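You operate a simulated robot arm through the tools that you are given. There is no shell and no other tool. Be economical: measure what you need, move in short steps, check, and stop when the job is done.

Carry out the task below with a simulated robot arm. There is one attempt and no reset: what you move stays moved.

TASK
Take the blue bottle and leave it on top of the yellow filter.
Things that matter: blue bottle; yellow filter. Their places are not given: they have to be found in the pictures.

It is judged by the outcome, as a careful person would: the job done as asked, and still so three seconds after it is handed in. It fails if anything else is knocked over, pushed out of place, dropped, spilled or broken.

THE ROBOT
A 6-joint arm with a two-finger parallel gripper, fixed in place. Base frame: the origin is at the foot of the arm, x ahead of it, y to its left, z up; the work surface is at about z = -3. Lengths are in mm, angles in degrees, forces in N, time in s.
With the tool pointing down near the work surface it reaches from about 180 to 460 mm from the base axis. Its first joint turns from -70.0 to 70.0 degrees. Payload 1.9 kg.
Tool frame: the origin (TCP) lies between the finger pads and is the grasp point; the fingertips stand 23 mm ahead of it; z points along the fingers, y is the line along which they close. The gripper opens to 94 mm. The fingers are 38 mm wide and 10 mm thick; the gripper's body (54 by 96 mm) begins 39 mm behind the TCP.
Orientation is that of the tool frame in the base frame, as a unit quaternion [x, y, z, w]. With the fingers straight down and closing along the base's y, the tool's x points along the base's -x, its y along +y and its z along -z.

THE INTERFACE
- The arm moves only by the tool move_arm. Its argument "deltas" is a list that holds one entry, the list of rows, each a list of 5 numbers: the shift along the base's x, y, z in units of 25 mm (1.0 is 25 mm), then the turn about the base's z in units of 6 degrees (1.0 is 6 degrees), then the closure in counts, from 0 (fully open) to 255 (shut). In form: [[[dx, dy, dz, twist, hand], ...]]. A call has 1 to 10 rows; each row shifts and turns the commanded pose from where the row before left it. A call with a number of a shift or a turn outside -1 to 1 is refused whole. A row lasts 0.2 s, in which the tool goes at most 50 mm and 8.6 degrees; a call with a longer step from one row to the next is refused whole, and so is a gripper value outside its range. A pose out of reach is approached as far as the arm can. The call stops where the force on the tool passes 40 N (or 10 N more than at its start, if that is more) or the arm is blocked; 0.2 s more then pass. The fingers move at their own pace (about 108 mm/s each) and stop on an object; they squeeze with about 35 N. The grip force told is the motor's: it shows also when the fingers shut on nothing. Time passes only in rows, and 0.2 s behind the last, so rows that do not move let the fingers close. It gives the time, the measured TCP pose, the force on the tool (base axes), the opening and the grip force at its end, in the units of the frame above (readings bear some noise), and new pictures: "pictures" is both (left out), scene, wrist or none.
- Cameras (640 x 400 px; columns grow to the right, rows downward): "scene" is fixed at [52.1, 303.2, 435.3]; the picture's right is [-0.83, -0.56, 0.00], its down [-0.27, 0.39, -0.88] and it looks along [0.49, -0.73, -0.47] (base axes); focal length 220 px, centre (320, 200). "wrist" rides on the gripper at [-39, 0, -44] in the tool frame; the picture's right is [0.00, -1.00, 0.00], its down [0.97, 0.00, -0.24] and it looks along [0.24, 0.00, 0.97] (tool axes); focal length 218 px, centre (320, 200).
- pixel_to_xyz(camera, pixels): there is no depth. For up to 12 entries [column, row, z] of the newest picture of that camera ("zoom" is the newest enlarged one), the place [x, y] in the base frame at which the ray of that pixel passes the height z, good to about 2 mm. No time passes.
- enlarge(camera, box): a new picture of the part [left, top, right, bottom] of that camera's present view, enlarged. No time passes.
- job_done(): hands the job in; it is judged then, once.

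Work in short steps. Measure before you move; look again where a grasp or a placing could have gone wrong, and mend it. You have 60 turns and 120 pictures in all, the two below and enlarged ones among them. Open the gripper and draw the arm clear of the work before you hand the job in, unless the task says otherwise; then end with one line.

The tools are called after "Emit:" as name(argument=value, ...) on one line, values as JSON. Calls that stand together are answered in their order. move_arm: Moves the arm, as the interface text tells. Its arguments: {"type":"object","properties":{"deltas":{"type":"array","items":{"type":"array","items":{"type":"array","items":{"type":"number"}}}},"pictures":{"type":"string","enum":["both","scene","wrist","none"]}},"required":["deltas"]} The other tools are called the same way: pixel_to_xyz (camera, pixels) gives the place at which the rays of pixels pass given heights; enlarge (camera, box) takes an enlarged picture of a part of a camera's view; job_done () hands the job in.

At the start:

```text
t: 0.0
tcp_pos: [255.8, -115.3, 328.9]
tool_rot: [0.0, 1.0, 0.0, 0.0]
force: [-0.1, -0.4, 1.3]
grip_width: 94.0
gripper_force: 0.0
```

scene: 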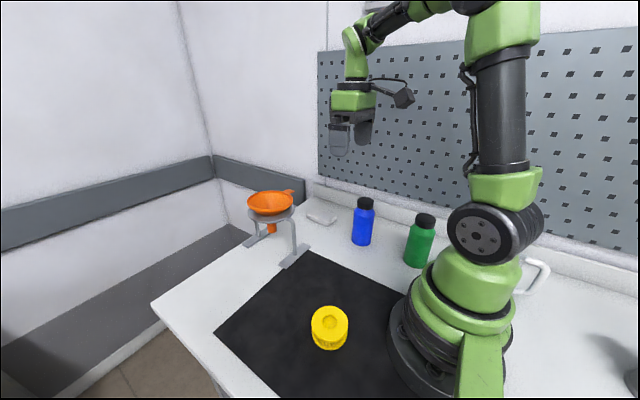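
wrist: 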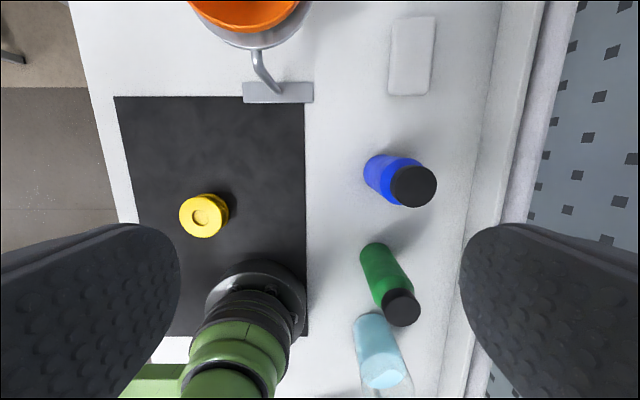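

The blue bottle is near scene (362,222) and the yellow filter near (329,328). I'll enlarge both for accurate measurement.

Emit:
enlarge(camera="scene", box=[290, 180, 450, 280])

Emit:
enlarge(camera="scene", box=[280, 290, 376, 350])

Emit:
enlarge(camera="wrist", box=[160, 120, 480, 320])

```text
4.00 times, centred on (370, 230) of scene
```

zoom: 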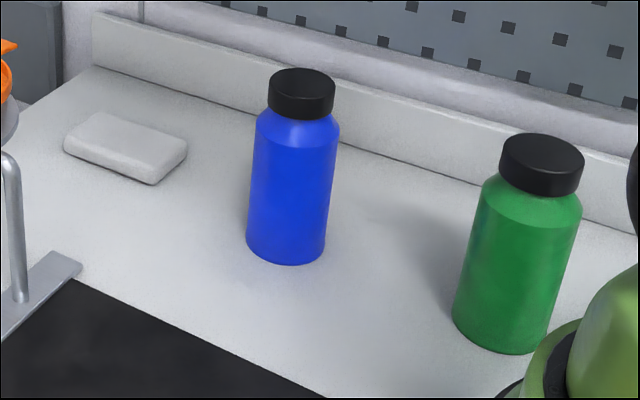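

```text
6.67 times, centred on (328, 320) of scene
```

zoom: 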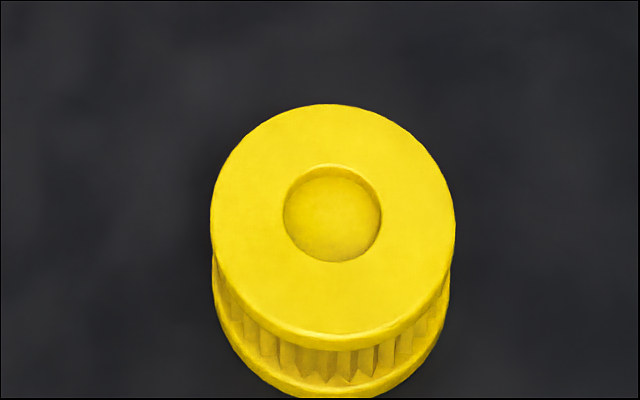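

```text
2.00 times, centred on (320, 220) of wrist
```

zoom: 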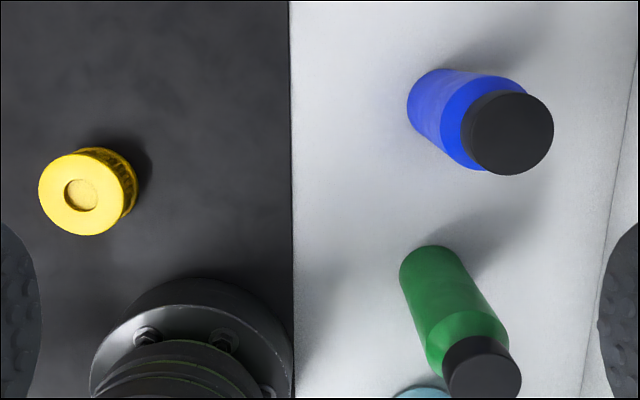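

I intersect the rays from both cameras at several heights, to get positions and heights of the cap and the filter top.

Emit:
pixel_to_xyz(camera="scene", pixels=[[365.7, 200.2, 80], [365.7, 200.2, 110], [365.7, 200.2, 140], [329.9, 322.8, 20], [329.9, 322.8, 40], [329.9, 322.8, 60], [361, 241, -3], [312, 326, 40], [348, 326, 40]])

Emit:
pixel_to_xyz(camera="wrist", pixels=[[414, 187, 80], [414, 187, 110], [414, 187, 140], [200.5, 217, 20], [200.5, 217, 40], [200.5, 217, 60], [379, 178, -3], [392, 187, 110], [437, 187, 110]])

```text
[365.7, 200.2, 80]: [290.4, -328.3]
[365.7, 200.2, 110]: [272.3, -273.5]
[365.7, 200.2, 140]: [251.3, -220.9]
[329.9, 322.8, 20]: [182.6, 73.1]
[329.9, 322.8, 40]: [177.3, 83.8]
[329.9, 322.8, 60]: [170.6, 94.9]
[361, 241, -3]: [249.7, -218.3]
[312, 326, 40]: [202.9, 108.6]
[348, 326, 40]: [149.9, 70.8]
```

```text
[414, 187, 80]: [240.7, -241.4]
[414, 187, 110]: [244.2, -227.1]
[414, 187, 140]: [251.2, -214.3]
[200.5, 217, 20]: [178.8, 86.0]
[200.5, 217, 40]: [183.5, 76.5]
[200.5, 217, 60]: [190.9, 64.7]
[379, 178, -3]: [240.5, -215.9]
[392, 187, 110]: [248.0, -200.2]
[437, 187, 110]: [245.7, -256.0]
```

Emit:
pixel_to_xyz(camera="wrist", pixels=[[486, 130, -3], [470, 250, -3], [486, 130, 20], [470, 250, 20], [540, 160, 40], [530, 200, 40], [372, 248, -3]])

Emit:
pixel_to_xyz(camera="scene", pixels=[[417, 263, -3], [368, 209, -3], [375, 215, -3], [361, 238, -3], [352, 241, -3], [372, 243, -3]])

Emit:
enlarge(camera="wrist", box=[340, 100, 580, 250])

```text
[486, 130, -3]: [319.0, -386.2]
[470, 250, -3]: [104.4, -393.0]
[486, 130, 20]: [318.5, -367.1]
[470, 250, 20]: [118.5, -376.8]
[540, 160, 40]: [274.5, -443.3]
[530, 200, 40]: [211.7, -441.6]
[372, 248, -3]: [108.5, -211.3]
```

```text
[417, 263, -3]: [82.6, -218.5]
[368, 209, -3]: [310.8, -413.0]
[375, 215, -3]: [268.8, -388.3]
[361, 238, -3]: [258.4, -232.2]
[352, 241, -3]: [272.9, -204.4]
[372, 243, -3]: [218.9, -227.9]
```

```text
2.67 times, centred on (460, 175) of wrist
```

zoom: 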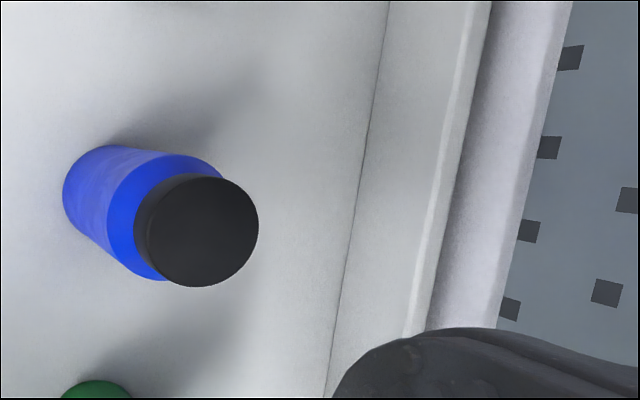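

The bottle is at about (250,-219) with its cap top near z 138, and the ledge and green bottle are clear of the fingers. I move above it to z 210 and look again.

Emit:
move_arm(deltas=[[[-0.04, -0.83, 0, 0, 0], [-0.05, -0.83, -0.8, 0, 0], [-0.05, -0.83, -1, 0, 0], [-0.05, -0.83, -1, 0, 0], [-0.05, -0.83, -1, 0, 0], [0, 0, -1, 0, 0], [0, 0, 0, 0, 0], [0, 0, 0, 0, 0]]])

```text
t: 1.8
tcp_pos: [250.3, -217.9, 209.3]
tool_rot: [0.0, 1.0, 0.0, 0.0]
force: [-0.4, -1.7, -0.4]
grip_width: 94.1
gripper_force: 0.1
```

scene: 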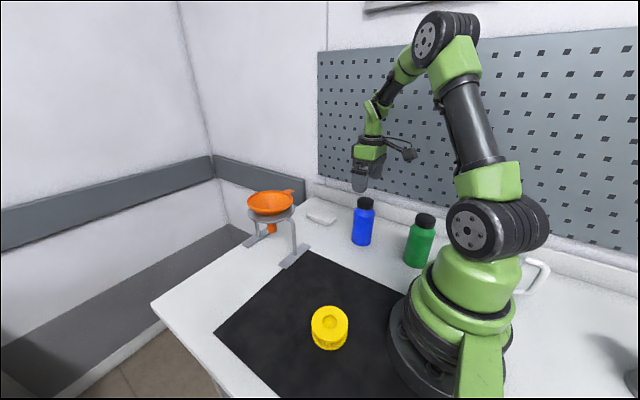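
wrist: 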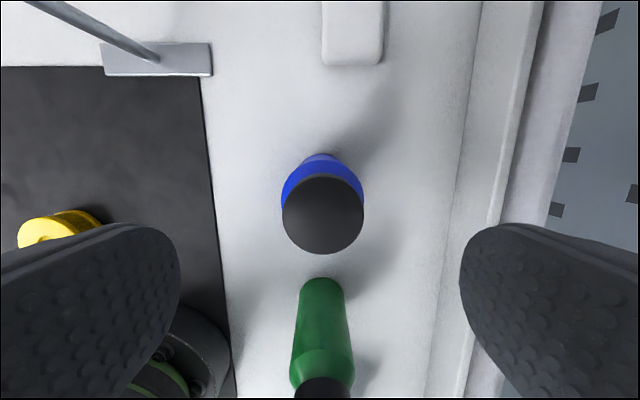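

Emit:
pixel_to_xyz(camera="wrist", pixels=[[323, 214, 100], [323, 214, 120], [323, 214, 130], [323, 214, 138], [282, 214, 130], [364, 214, 130], [282, 200, 105], [363, 200, 105], [325, 278, -3], [320, 154, -3], [62, 229, 33]])

```text
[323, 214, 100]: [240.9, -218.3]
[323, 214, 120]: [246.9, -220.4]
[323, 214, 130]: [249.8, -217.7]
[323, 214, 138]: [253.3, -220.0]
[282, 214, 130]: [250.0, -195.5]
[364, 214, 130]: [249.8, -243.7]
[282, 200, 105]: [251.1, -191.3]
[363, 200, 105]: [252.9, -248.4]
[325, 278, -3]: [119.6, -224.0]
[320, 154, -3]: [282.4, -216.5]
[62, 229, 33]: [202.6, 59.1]
```

The bottle centre is about (252,-219.5) and the gripper's body limits the TCP to above about z 102. I descend to z 104 in two stages, still open.

Emit:
move_arm(deltas=[[[0.06, -0.06, -0.6, 0, 0], [0, 0, -0.8, 0, 0], [0, 0, -0.8, 0, 0], [0, 0, -0.8, 0, 0], [0, 0, -0.6, 0, 0], [0, 0, -0.4, 0, 0], [0, 0, -0.2, 0, 0], [0, 0, 0, 0, 0], [0, 0, 0, 0, 0]]])

Emit:
enlarge(camera="scene", box=[290, 160, 450, 260])

```text
t: 3.8
tcp_pos: [250.3, -220.3, 103.7]
tool_rot: [0.0, 1.0, -0.001, -0.001]
force: [-0.2, 0.4, 0.2]
grip_width: 94.0
gripper_force: 0.0
```

scene: 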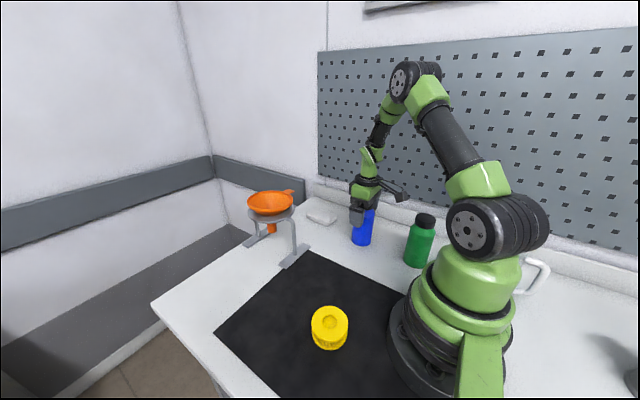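
wrist: 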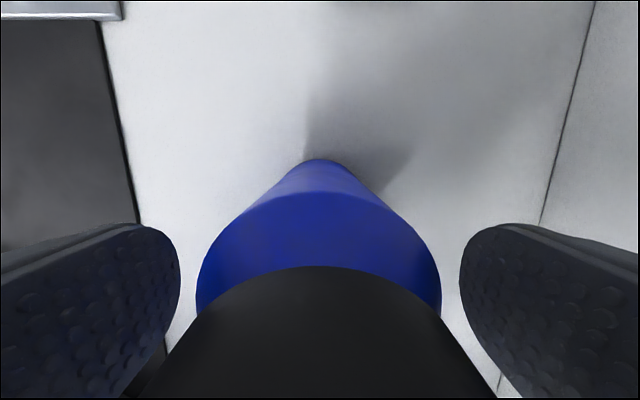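

```text
4.00 times, centred on (370, 210) of scene
```

zoom: 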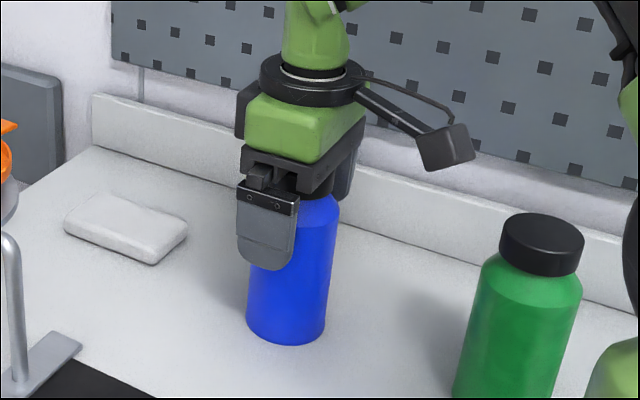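

The fingers straddle the bottle evenly (edges at columns 196 and 441) with the body overlapped. I close.

Emit:
move_arm(deltas=[[[0, 0, 0, 0, 255], [0, 0, 0, 0, 255], [0, 0, 0, 0, 255], [0, 0, 0, 0, 255]]])

Emit:
enlarge(camera="scene", box=[290, 160, 450, 260])

```text
t: 4.8
tcp_pos: [250.3, -220.3, 104.0]
tool_rot: [0.0, 1.0, 0.0, 0.0]
force: [-0.9, 1.6, 1.4]
grip_width: 59.6
gripper_force: 34.7
```

scene: 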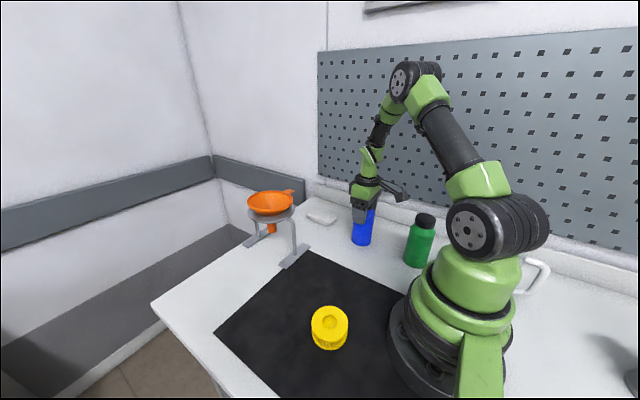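
wrist: 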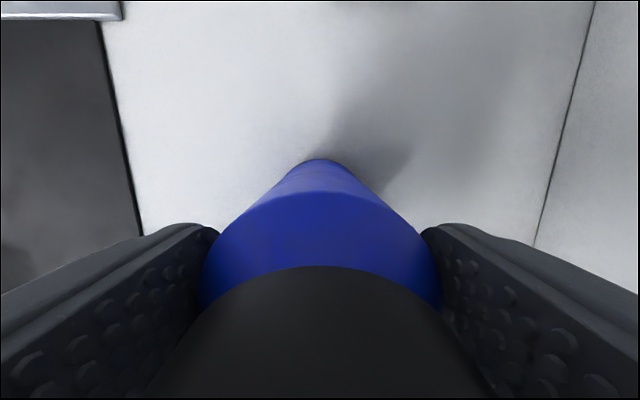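

```text
4.00 times, centred on (370, 210) of scene
```

zoom: 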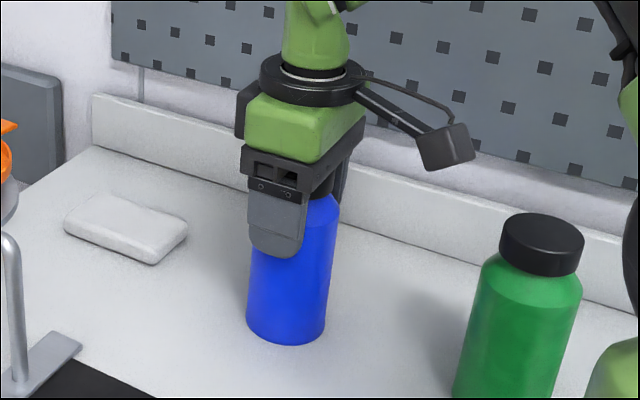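

Grip holds at 59.6 mm with 34.7 N. I lift 90 mm straight and check that the bottle comes along.

Emit:
move_arm(deltas=[[[0, 0, 0.2, 0, 255], [0, 0, 0.4, 0, 255], [0, 0, 0.6, 0, 255], [0, 0, 0.8, 0, 255], [0, 0, 0.8, 0, 255], [0, 0, 0.8, 0, 255], [0, 0, 0, 0, 255]]])

Emit:
enlarge(camera="scene", box=[290, 130, 450, 230])

```text
t: 6.4
tcp_pos: [250.7, -223.6, 192.6]
tool_rot: [0.0, 1.0, 0.0, 0.0]
force: [-0.9, 0.0, -2.9]
grip_width: 60.0
gripper_force: 35.0
```

scene: 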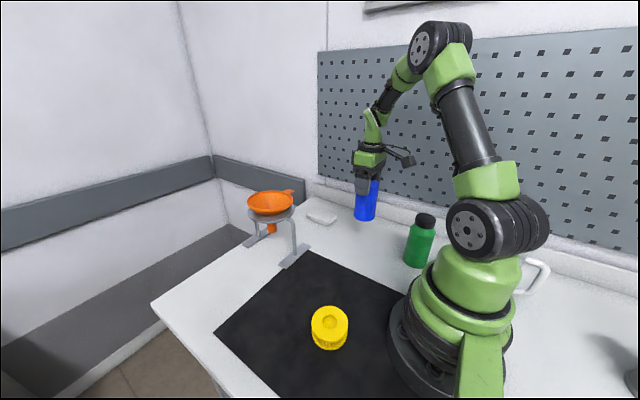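
wrist: 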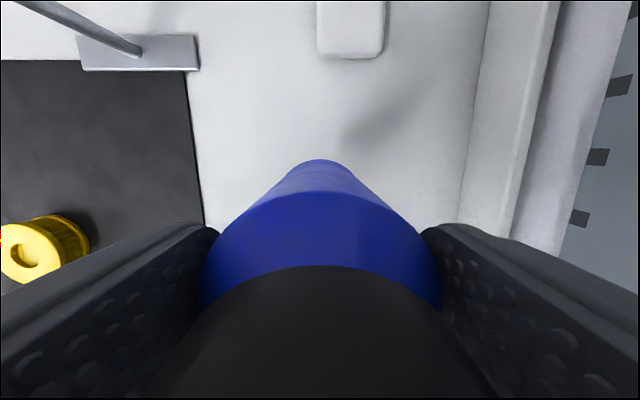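

```text
4.00 times, centred on (370, 180) of scene
```

zoom: 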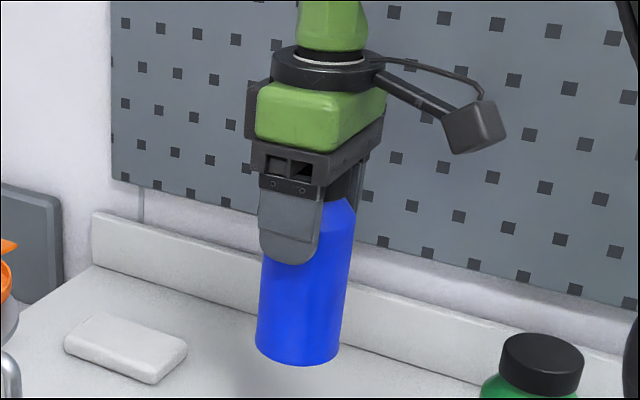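

The bottle is held upright with no slip. I carry it across at height, keeping x until clear, toward the filter at about (180,80).

Emit:
move_arm(deltas=[[[0, 0.6, 0, 0, 255], [0, 1, 0, 0, 255], [0, 1, 0, 0, 255], [0, 1, 0, 0, 255], [0, 1, 0, 0, 255], [0, 1, 0, 0, 255], [0, 1, 0, 0, 255], [0, 1, 0, 0, 255], [0, 1, 0, 0, 255], [0, 1, 0, 0, 255]]], pictures="none")

Emit:
move_arm(deltas=[[[-0.2, 0.9, 0, 0, 255], [-0.5, 0.9, 0, 0, 255], [-0.5, 0.4, 0, 0, 255], [-0.5, 0.2, 0, 0, 255], [-0.5, 0, 0, 0, 255], [-0.3, 0, 0, 0, 255], [0, 0, 0, 0, 255], [0, 0, 0, 0, 255]]])

Emit:
enlarge(camera="scene", box=[240, 220, 400, 320])

```text
t: 8.6
tcp_pos: [249.4, 20.2, 190.9]
tool_rot: [0.0, 1.0, 0.0, 0.001]
force: [0.4, 0.3, -2.6]
grip_width: 59.9
gripper_force: 34.7
```

```text
t: 10.4
tcp_pos: [188.7, 78.8, 192.3]
tool_rot: [0.0, 1.0, 0.0, -0.001]
force: [0.7, 0.0, -2.8]
grip_width: 59.9
gripper_force: 35.1
```

scene: 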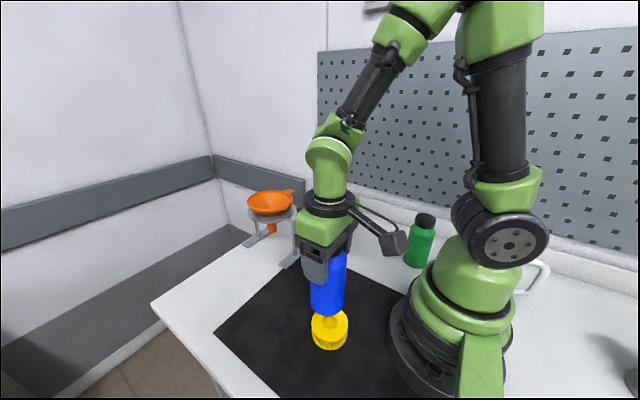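
wrist: 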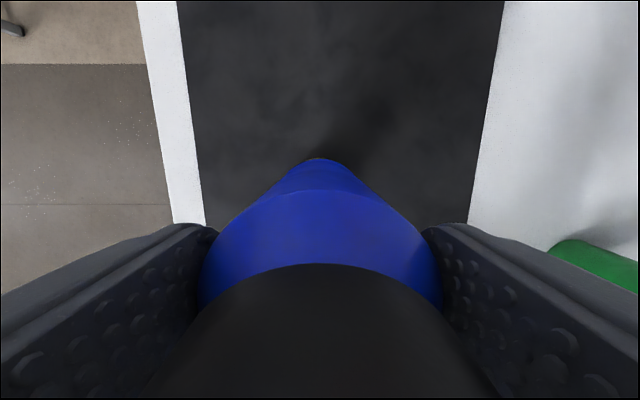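

```text
4.00 times, centred on (320, 270) of scene
```

zoom: 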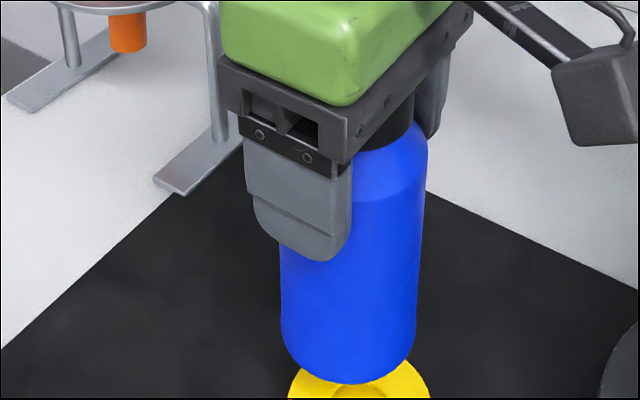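

Emit:
pixel_to_xyz(camera="scene", pixels=[[326.6, 302.75, 85.5], [326.6, 316, 85.5], [329.9, 322.8, 31], [329.9, 322.8, 33], [329.9, 322.8, 36], [329.9, 340, 33], [329.9, 305.7, 33]])

Emit:
enlarge(camera="scene", box=[280, 300, 376, 360])

```text
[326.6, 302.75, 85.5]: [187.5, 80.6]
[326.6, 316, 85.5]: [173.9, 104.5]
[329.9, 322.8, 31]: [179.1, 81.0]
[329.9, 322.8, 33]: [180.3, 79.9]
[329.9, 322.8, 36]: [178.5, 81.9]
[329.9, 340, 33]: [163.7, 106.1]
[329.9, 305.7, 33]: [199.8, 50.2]
```

```text
6.67 times, centred on (328, 330) of scene
```

zoom: 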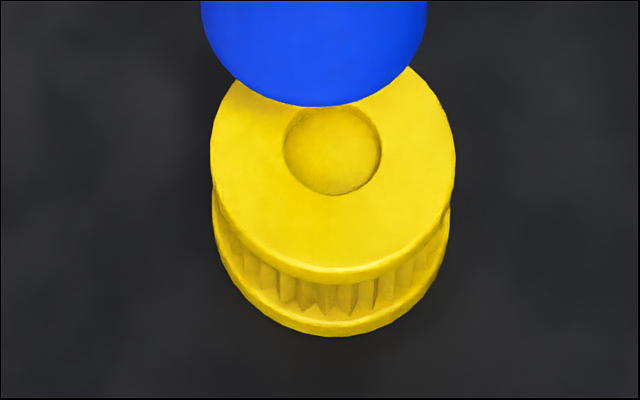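

The bottle bottom is at about (187.5,80.5) and the filter top centre at about (180,80.5). I shift x by -8 mm and descend to z 148, about 8 mm short of contact.

Emit:
move_arm(deltas=[[[-0.32, 0.02, 0, 0, 255], [0, 0, -0.4, 0, 255], [0, 0, -0.5, 0, 255], [0, 0, -0.5, 0, 255], [0, 0, -0.4, 0, 255], [0, 0, 0, 0, 255], [0, 0, 0, 0, 255]]])

Emit:
enlarge(camera="scene", box=[272, 290, 384, 360])

```text
t: 12.0
tcp_pos: [178.3, 76.9, 147.3]
tool_rot: [0.0, 1.0, 0.001, 0.0]
force: [-0.6, -0.1, -3.1]
grip_width: 59.9
gripper_force: 34.5
```

scene: 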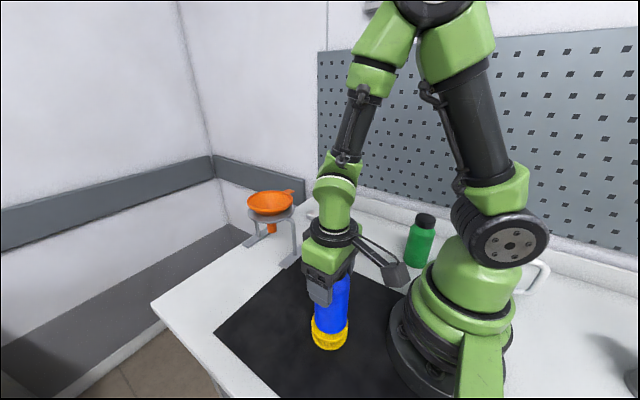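
wrist: 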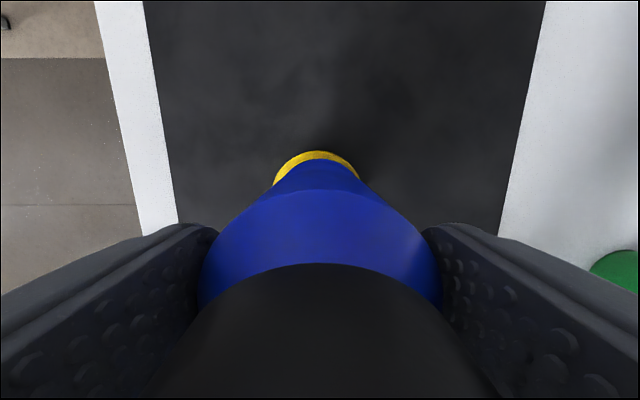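

```text
5.71 times, centred on (328, 325) of scene
```

zoom: 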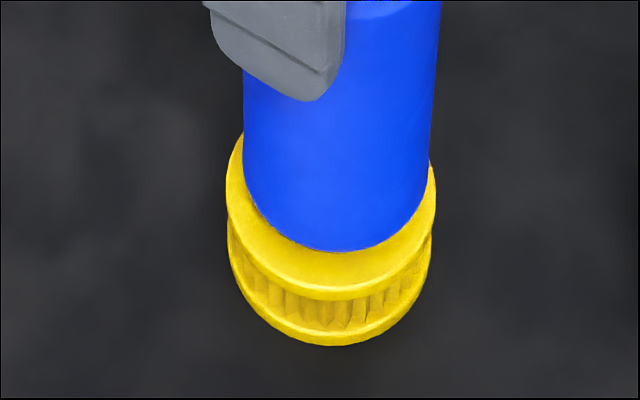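

The bottle appears slightly back from the filter's centre in the scene view; I check the yellow crescent in the wrist view and the pixel positions.

Emit:
pixel_to_xyz(camera="zoom", pixels=[[336, 165, 40], [331, 201, 32], [336, 251, 40], [331, 300, 32], [331, 300, 35], [243, 170, 40], [429, 160, 40], [226, 200, 32], [436, 200, 32]])

Emit:
enlarge(camera="wrist", box=[240, 130, 400, 230])

```text
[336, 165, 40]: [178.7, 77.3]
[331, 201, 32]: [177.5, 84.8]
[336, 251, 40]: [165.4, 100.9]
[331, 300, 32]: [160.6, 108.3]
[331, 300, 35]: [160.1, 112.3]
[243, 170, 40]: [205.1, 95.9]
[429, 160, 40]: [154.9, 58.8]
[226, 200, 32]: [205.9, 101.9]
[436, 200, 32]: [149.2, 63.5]
```

```text
4.00 times, centred on (320, 180) of wrist
```

zoom: 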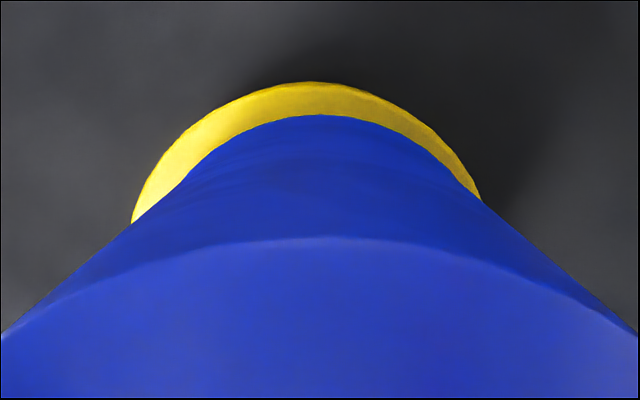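

The filter centre is about 3 mm to +y of the bottle. I correct by that and lower gently to contact (about z 140).

Emit:
move_arm(deltas=[[[-0.02, 0.15, 0, 0, 255], [0, 0, -0.1, 0, 255], [0, 0, -0.08, 0, 255], [0, 0, 0, 0, 255], [0, 0, 0, 0, 255]]])

Emit:
enlarge(camera="scene", box=[272, 290, 384, 360])

Emit:
enlarge(camera="wrist", box=[240, 130, 400, 230])

```text
t: 13.2
tcp_pos: [180.0, 82.5, 142.7]
tool_rot: [0.0, 1.0, 0.001, -0.001]
force: [-0.7, 0.5, -3.5]
grip_width: 59.9
gripper_force: 34.8
```

scene: 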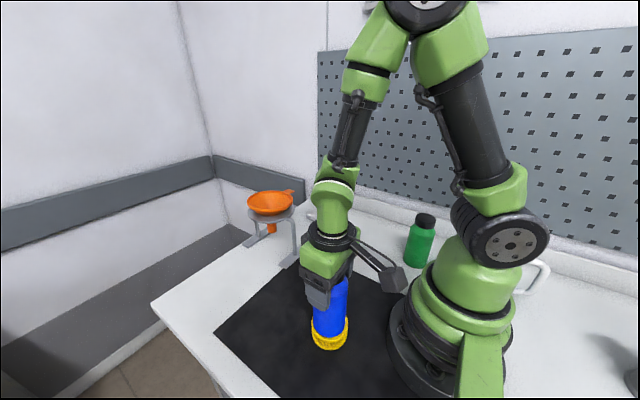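
wrist: 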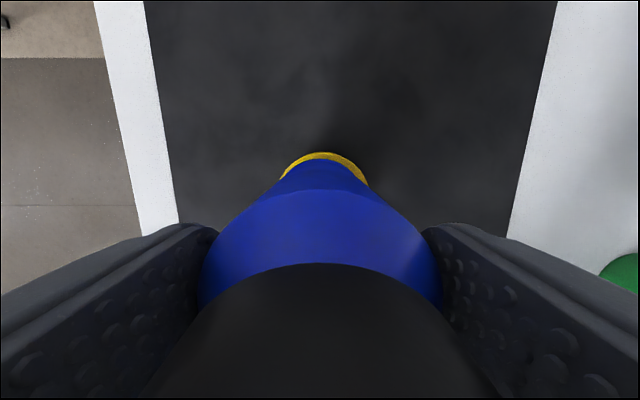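

```text
5.71 times, centred on (328, 325) of scene
```

zoom: 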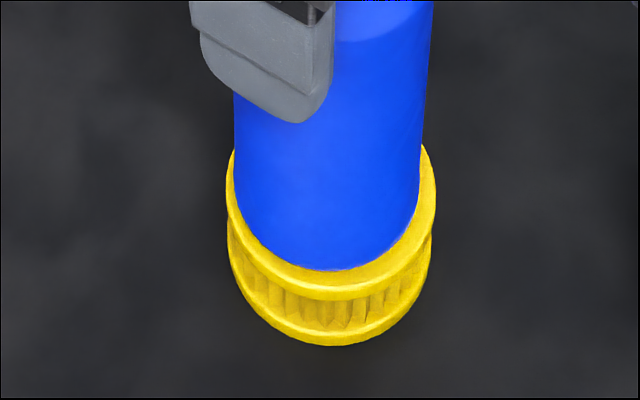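

```text
4.00 times, centred on (320, 180) of wrist
```

zoom: 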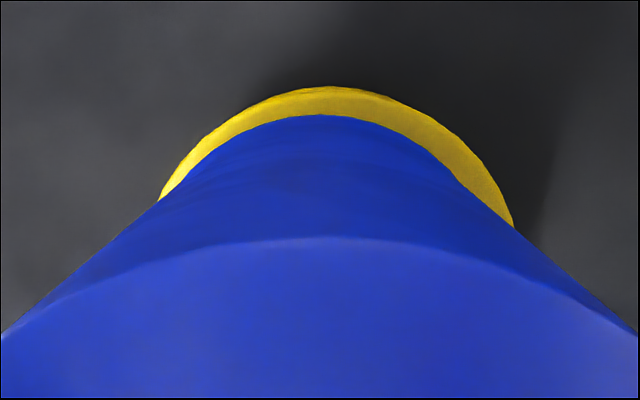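

It moved slightly more than asked; margins are now about 2 mm too far in +y. I nudge back and lower in small steps until contact.

Emit:
move_arm(deltas=[[[-0.02, -0.06, 0, 0, 255], [0, 0, -0.06, 0, 255], [0, 0, -0.04, 0, 255], [0, 0, 0, 0, 255], [0, 0, 0, 0, 255]]], pictures="none")

Emit:
enlarge(camera="scene", box=[272, 290, 384, 360])

Emit:
enlarge(camera="wrist", box=[240, 130, 400, 230])

```text
t: 14.4
tcp_pos: [179.5, 80.1, 140.6]
tool_rot: [0.0, 1.0, 0.0, 0.0]
force: [0.0, -0.2, -3.2]
grip_width: 60.0
gripper_force: 34.7
```

```text
5.71 times, centred on (328, 325) of scene
```

zoom: 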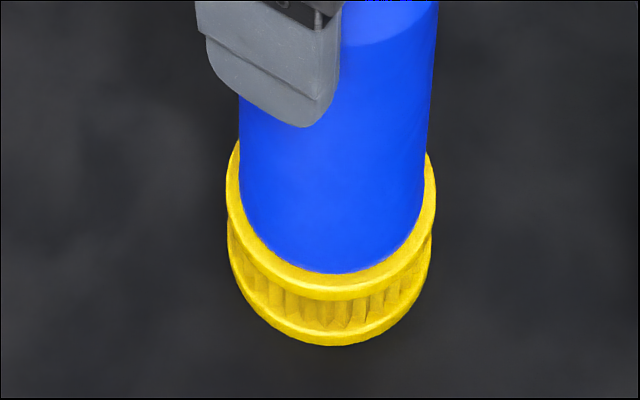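

```text
4.00 times, centred on (320, 180) of wrist
```

zoom: 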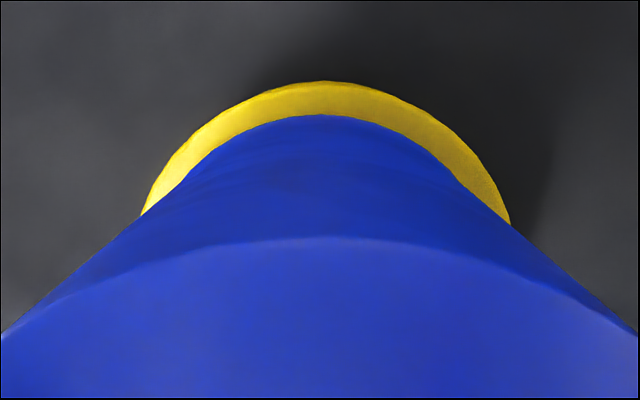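

Now symmetric, with no contact force yet (-3.2 N is the bottle's weight). I lower further in 1 mm steps.

Emit:
move_arm(deltas=[[[0, 0, -0.04, 0, 255], [0, 0, -0.04, 0, 255], [0, 0, -0.04, 0, 255], [0, 0, 0, 0, 255]]], pictures="none")

```text
t: 15.4
tcp_pos: [179.6, 82.0, 137.6]
tool_rot: [0.0, 1.0, 0.0, 0.001]
force: [-0.1, -3.7, 26.1]
grip_width: 59.9
gripper_force: 34.6
```

Contact made (+26 N). I relieve about 1 mm and look.

Emit:
move_arm(deltas=[[[0, 0, 0.03, 0, 255], [0, 0, 0, 0, 255]]], pictures="none")

Emit:
enlarge(camera="scene", box=[256, 270, 400, 360])

Emit:
enlarge(camera="wrist", box=[240, 130, 400, 230])

```text
t: 16.0
tcp_pos: [179.2, 80.7, 139.0]
tool_rot: [0.001, 1.0, -0.001, 0.0]
force: [-0.7, -0.5, -2.3]
grip_width: 60.0
gripper_force: 34.6
```

```text
4.44 times, centred on (328, 315) of scene
```

zoom: 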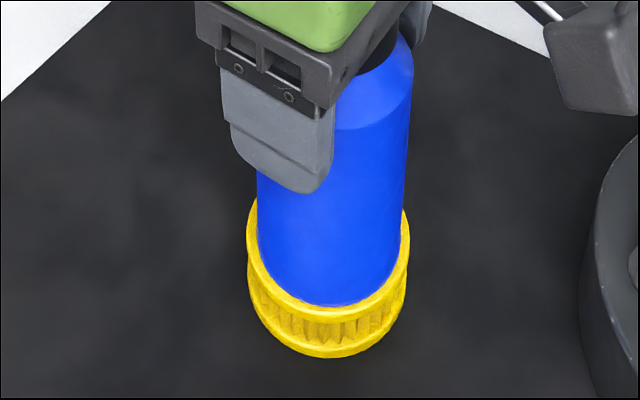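

```text
4.00 times, centred on (320, 180) of wrist
```

zoom: 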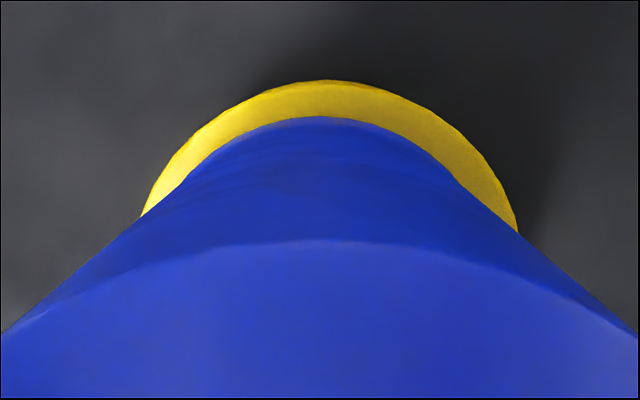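

The bottle sits centred, almost fully resting. I lower a hair and open gently, then fully.

Emit:
move_arm(deltas=[[[0, 0, -0.015, 0, 255], [0, 0, 0, 0, 120], [0, 0, 0, 0, 88], [0, 0, 0, 0, 82], [0, 0, 0, 0, 70], [0, 0, 0, 0, 40], [0, 0, 0, 0, 0], [0, 0, 0, 0, 0]]])

Emit:
enlarge(camera="scene", box=[256, 270, 400, 360])

```text
t: 17.8
tcp_pos: [180.1, 80.7, 137.5]
tool_rot: [0.0, 1.0, 0.0, 0.0]
force: [0.7, 0.0, -1.0]
grip_width: 94.0
gripper_force: 0.0
```

scene: 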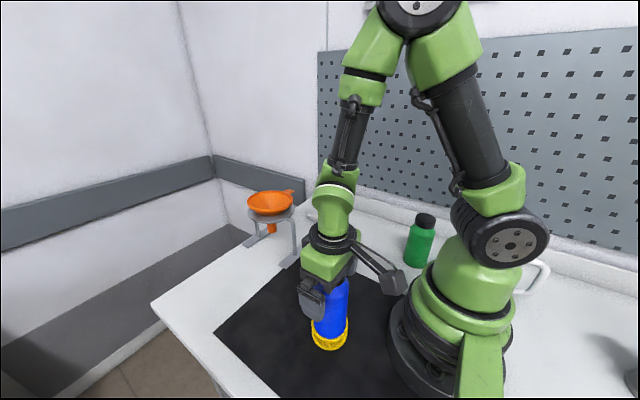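
wrist: 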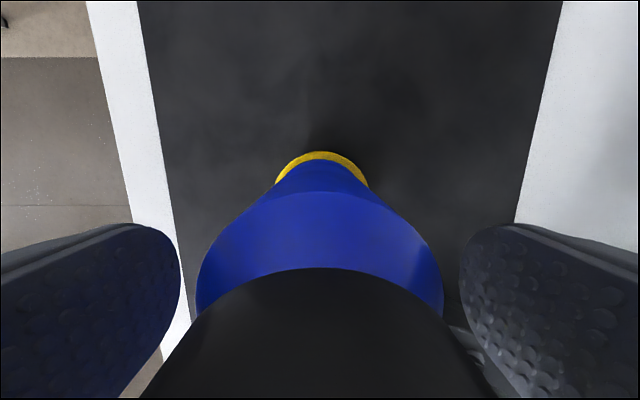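

```text
4.44 times, centred on (328, 315) of scene
```

zoom: 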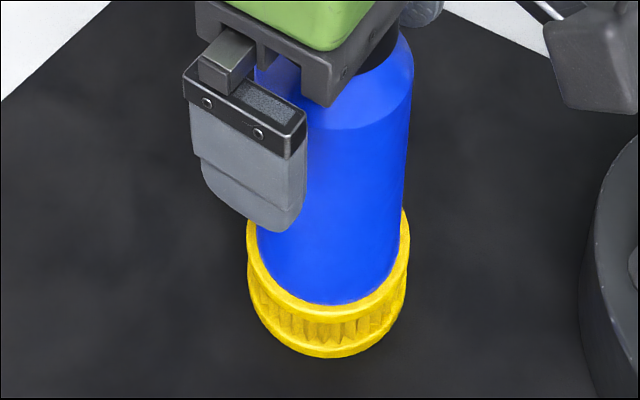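

The bottle stands free with the fingers clear on both sides. I raise straight up slowly.

Emit:
move_arm(deltas=[[[0, 0, 0.3, 0, 0], [0, 0, 0.5, 0, 0], [0, 0, 0.5, 0, 0], [0, 0, 0.6, 0, 0], [0, 0, 0.6, 0, 0], [0, 0, 0.6, 0, 0], [0, 0, 0.6, 0, 0], [0, 0, 0, 0, 0]]])

```text
t: 19.6
tcp_pos: [181.2, 81.0, 231.4]
tool_rot: [0.0, 1.0, 0.001, 0.0]
force: [-0.6, 0.6, -0.3]
grip_width: 93.8
gripper_force: 0.1
```

scene: 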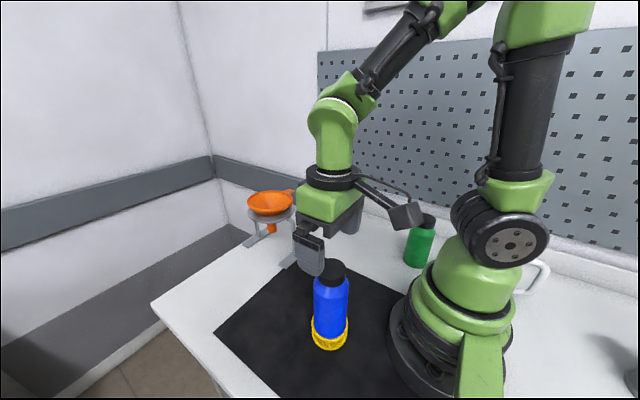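
wrist: 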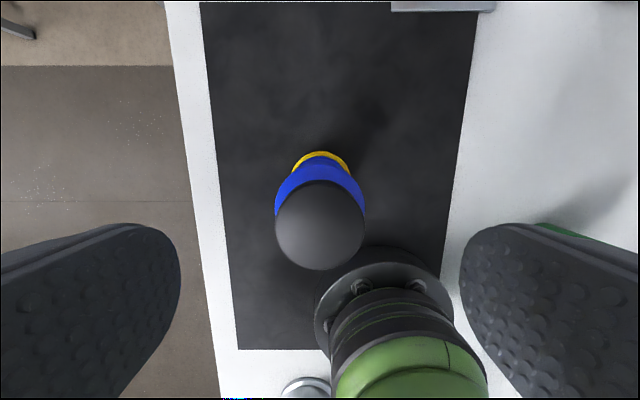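

The tips (z 208) are above the cap (about 172). I draw up and away, then verify.

Emit:
move_arm(deltas=[[[0, 0, 0.5, 0, 0], [0.3, -0.3, 0.6, 0, 0], [0.5, -0.8, 0.6, 0, 0], [0.6, -0.8, 0.5, 0, 0], [0.6, -0.8, 0, 0, 0], [0.5, -0.8, 0, 0, 0], [0, -0.6, 0, 0, 0], [0, 0, 0, 0, 0], [0, 0, 0, 0, 0]]])

Emit:
enlarge(camera="scene", box=[256, 260, 400, 350])

```text
t: 21.6
tcp_pos: [243.0, -19.9, 284.4]
tool_rot: [-0.001, 1.0, 0.0, 0.0]
force: [0.7, 0.5, -0.2]
grip_width: 94.0
gripper_force: 0.0
```

scene: 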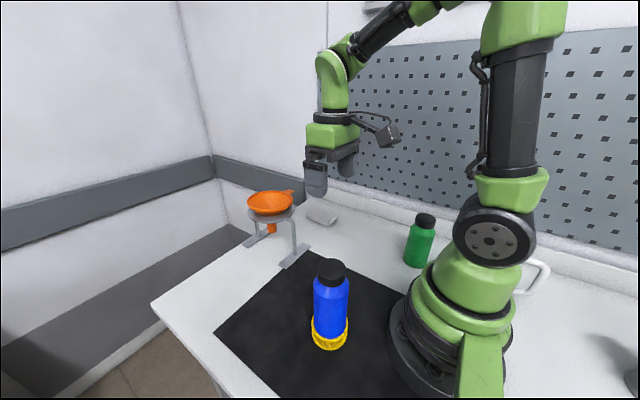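
wrist: 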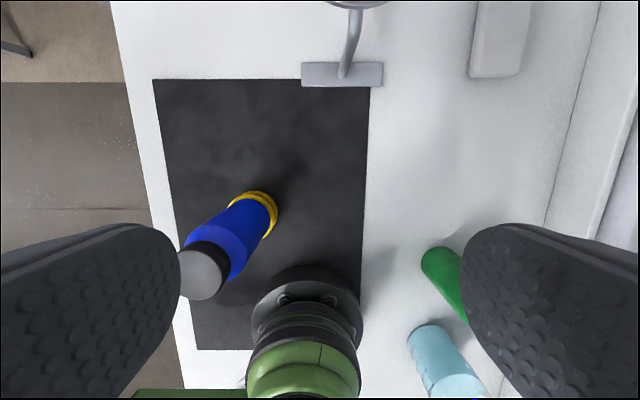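

```text
4.44 times, centred on (328, 305) of scene
```

zoom: 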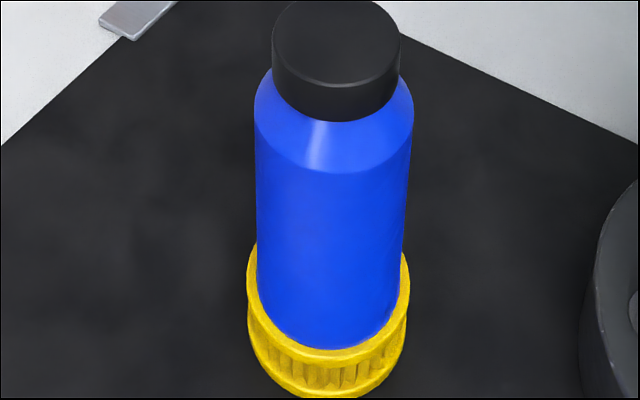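

The bottle stands upright and centred on the filter, nothing else has moved, and the arm is clear with the gripper open. I hand it in.

Emit:
job_done()

```text
The job is handed in.
```

The blue bottle is standing upright and centred on top of the yellow filter; nothing else was moved, and the arm is drawn clear with the gripper open.
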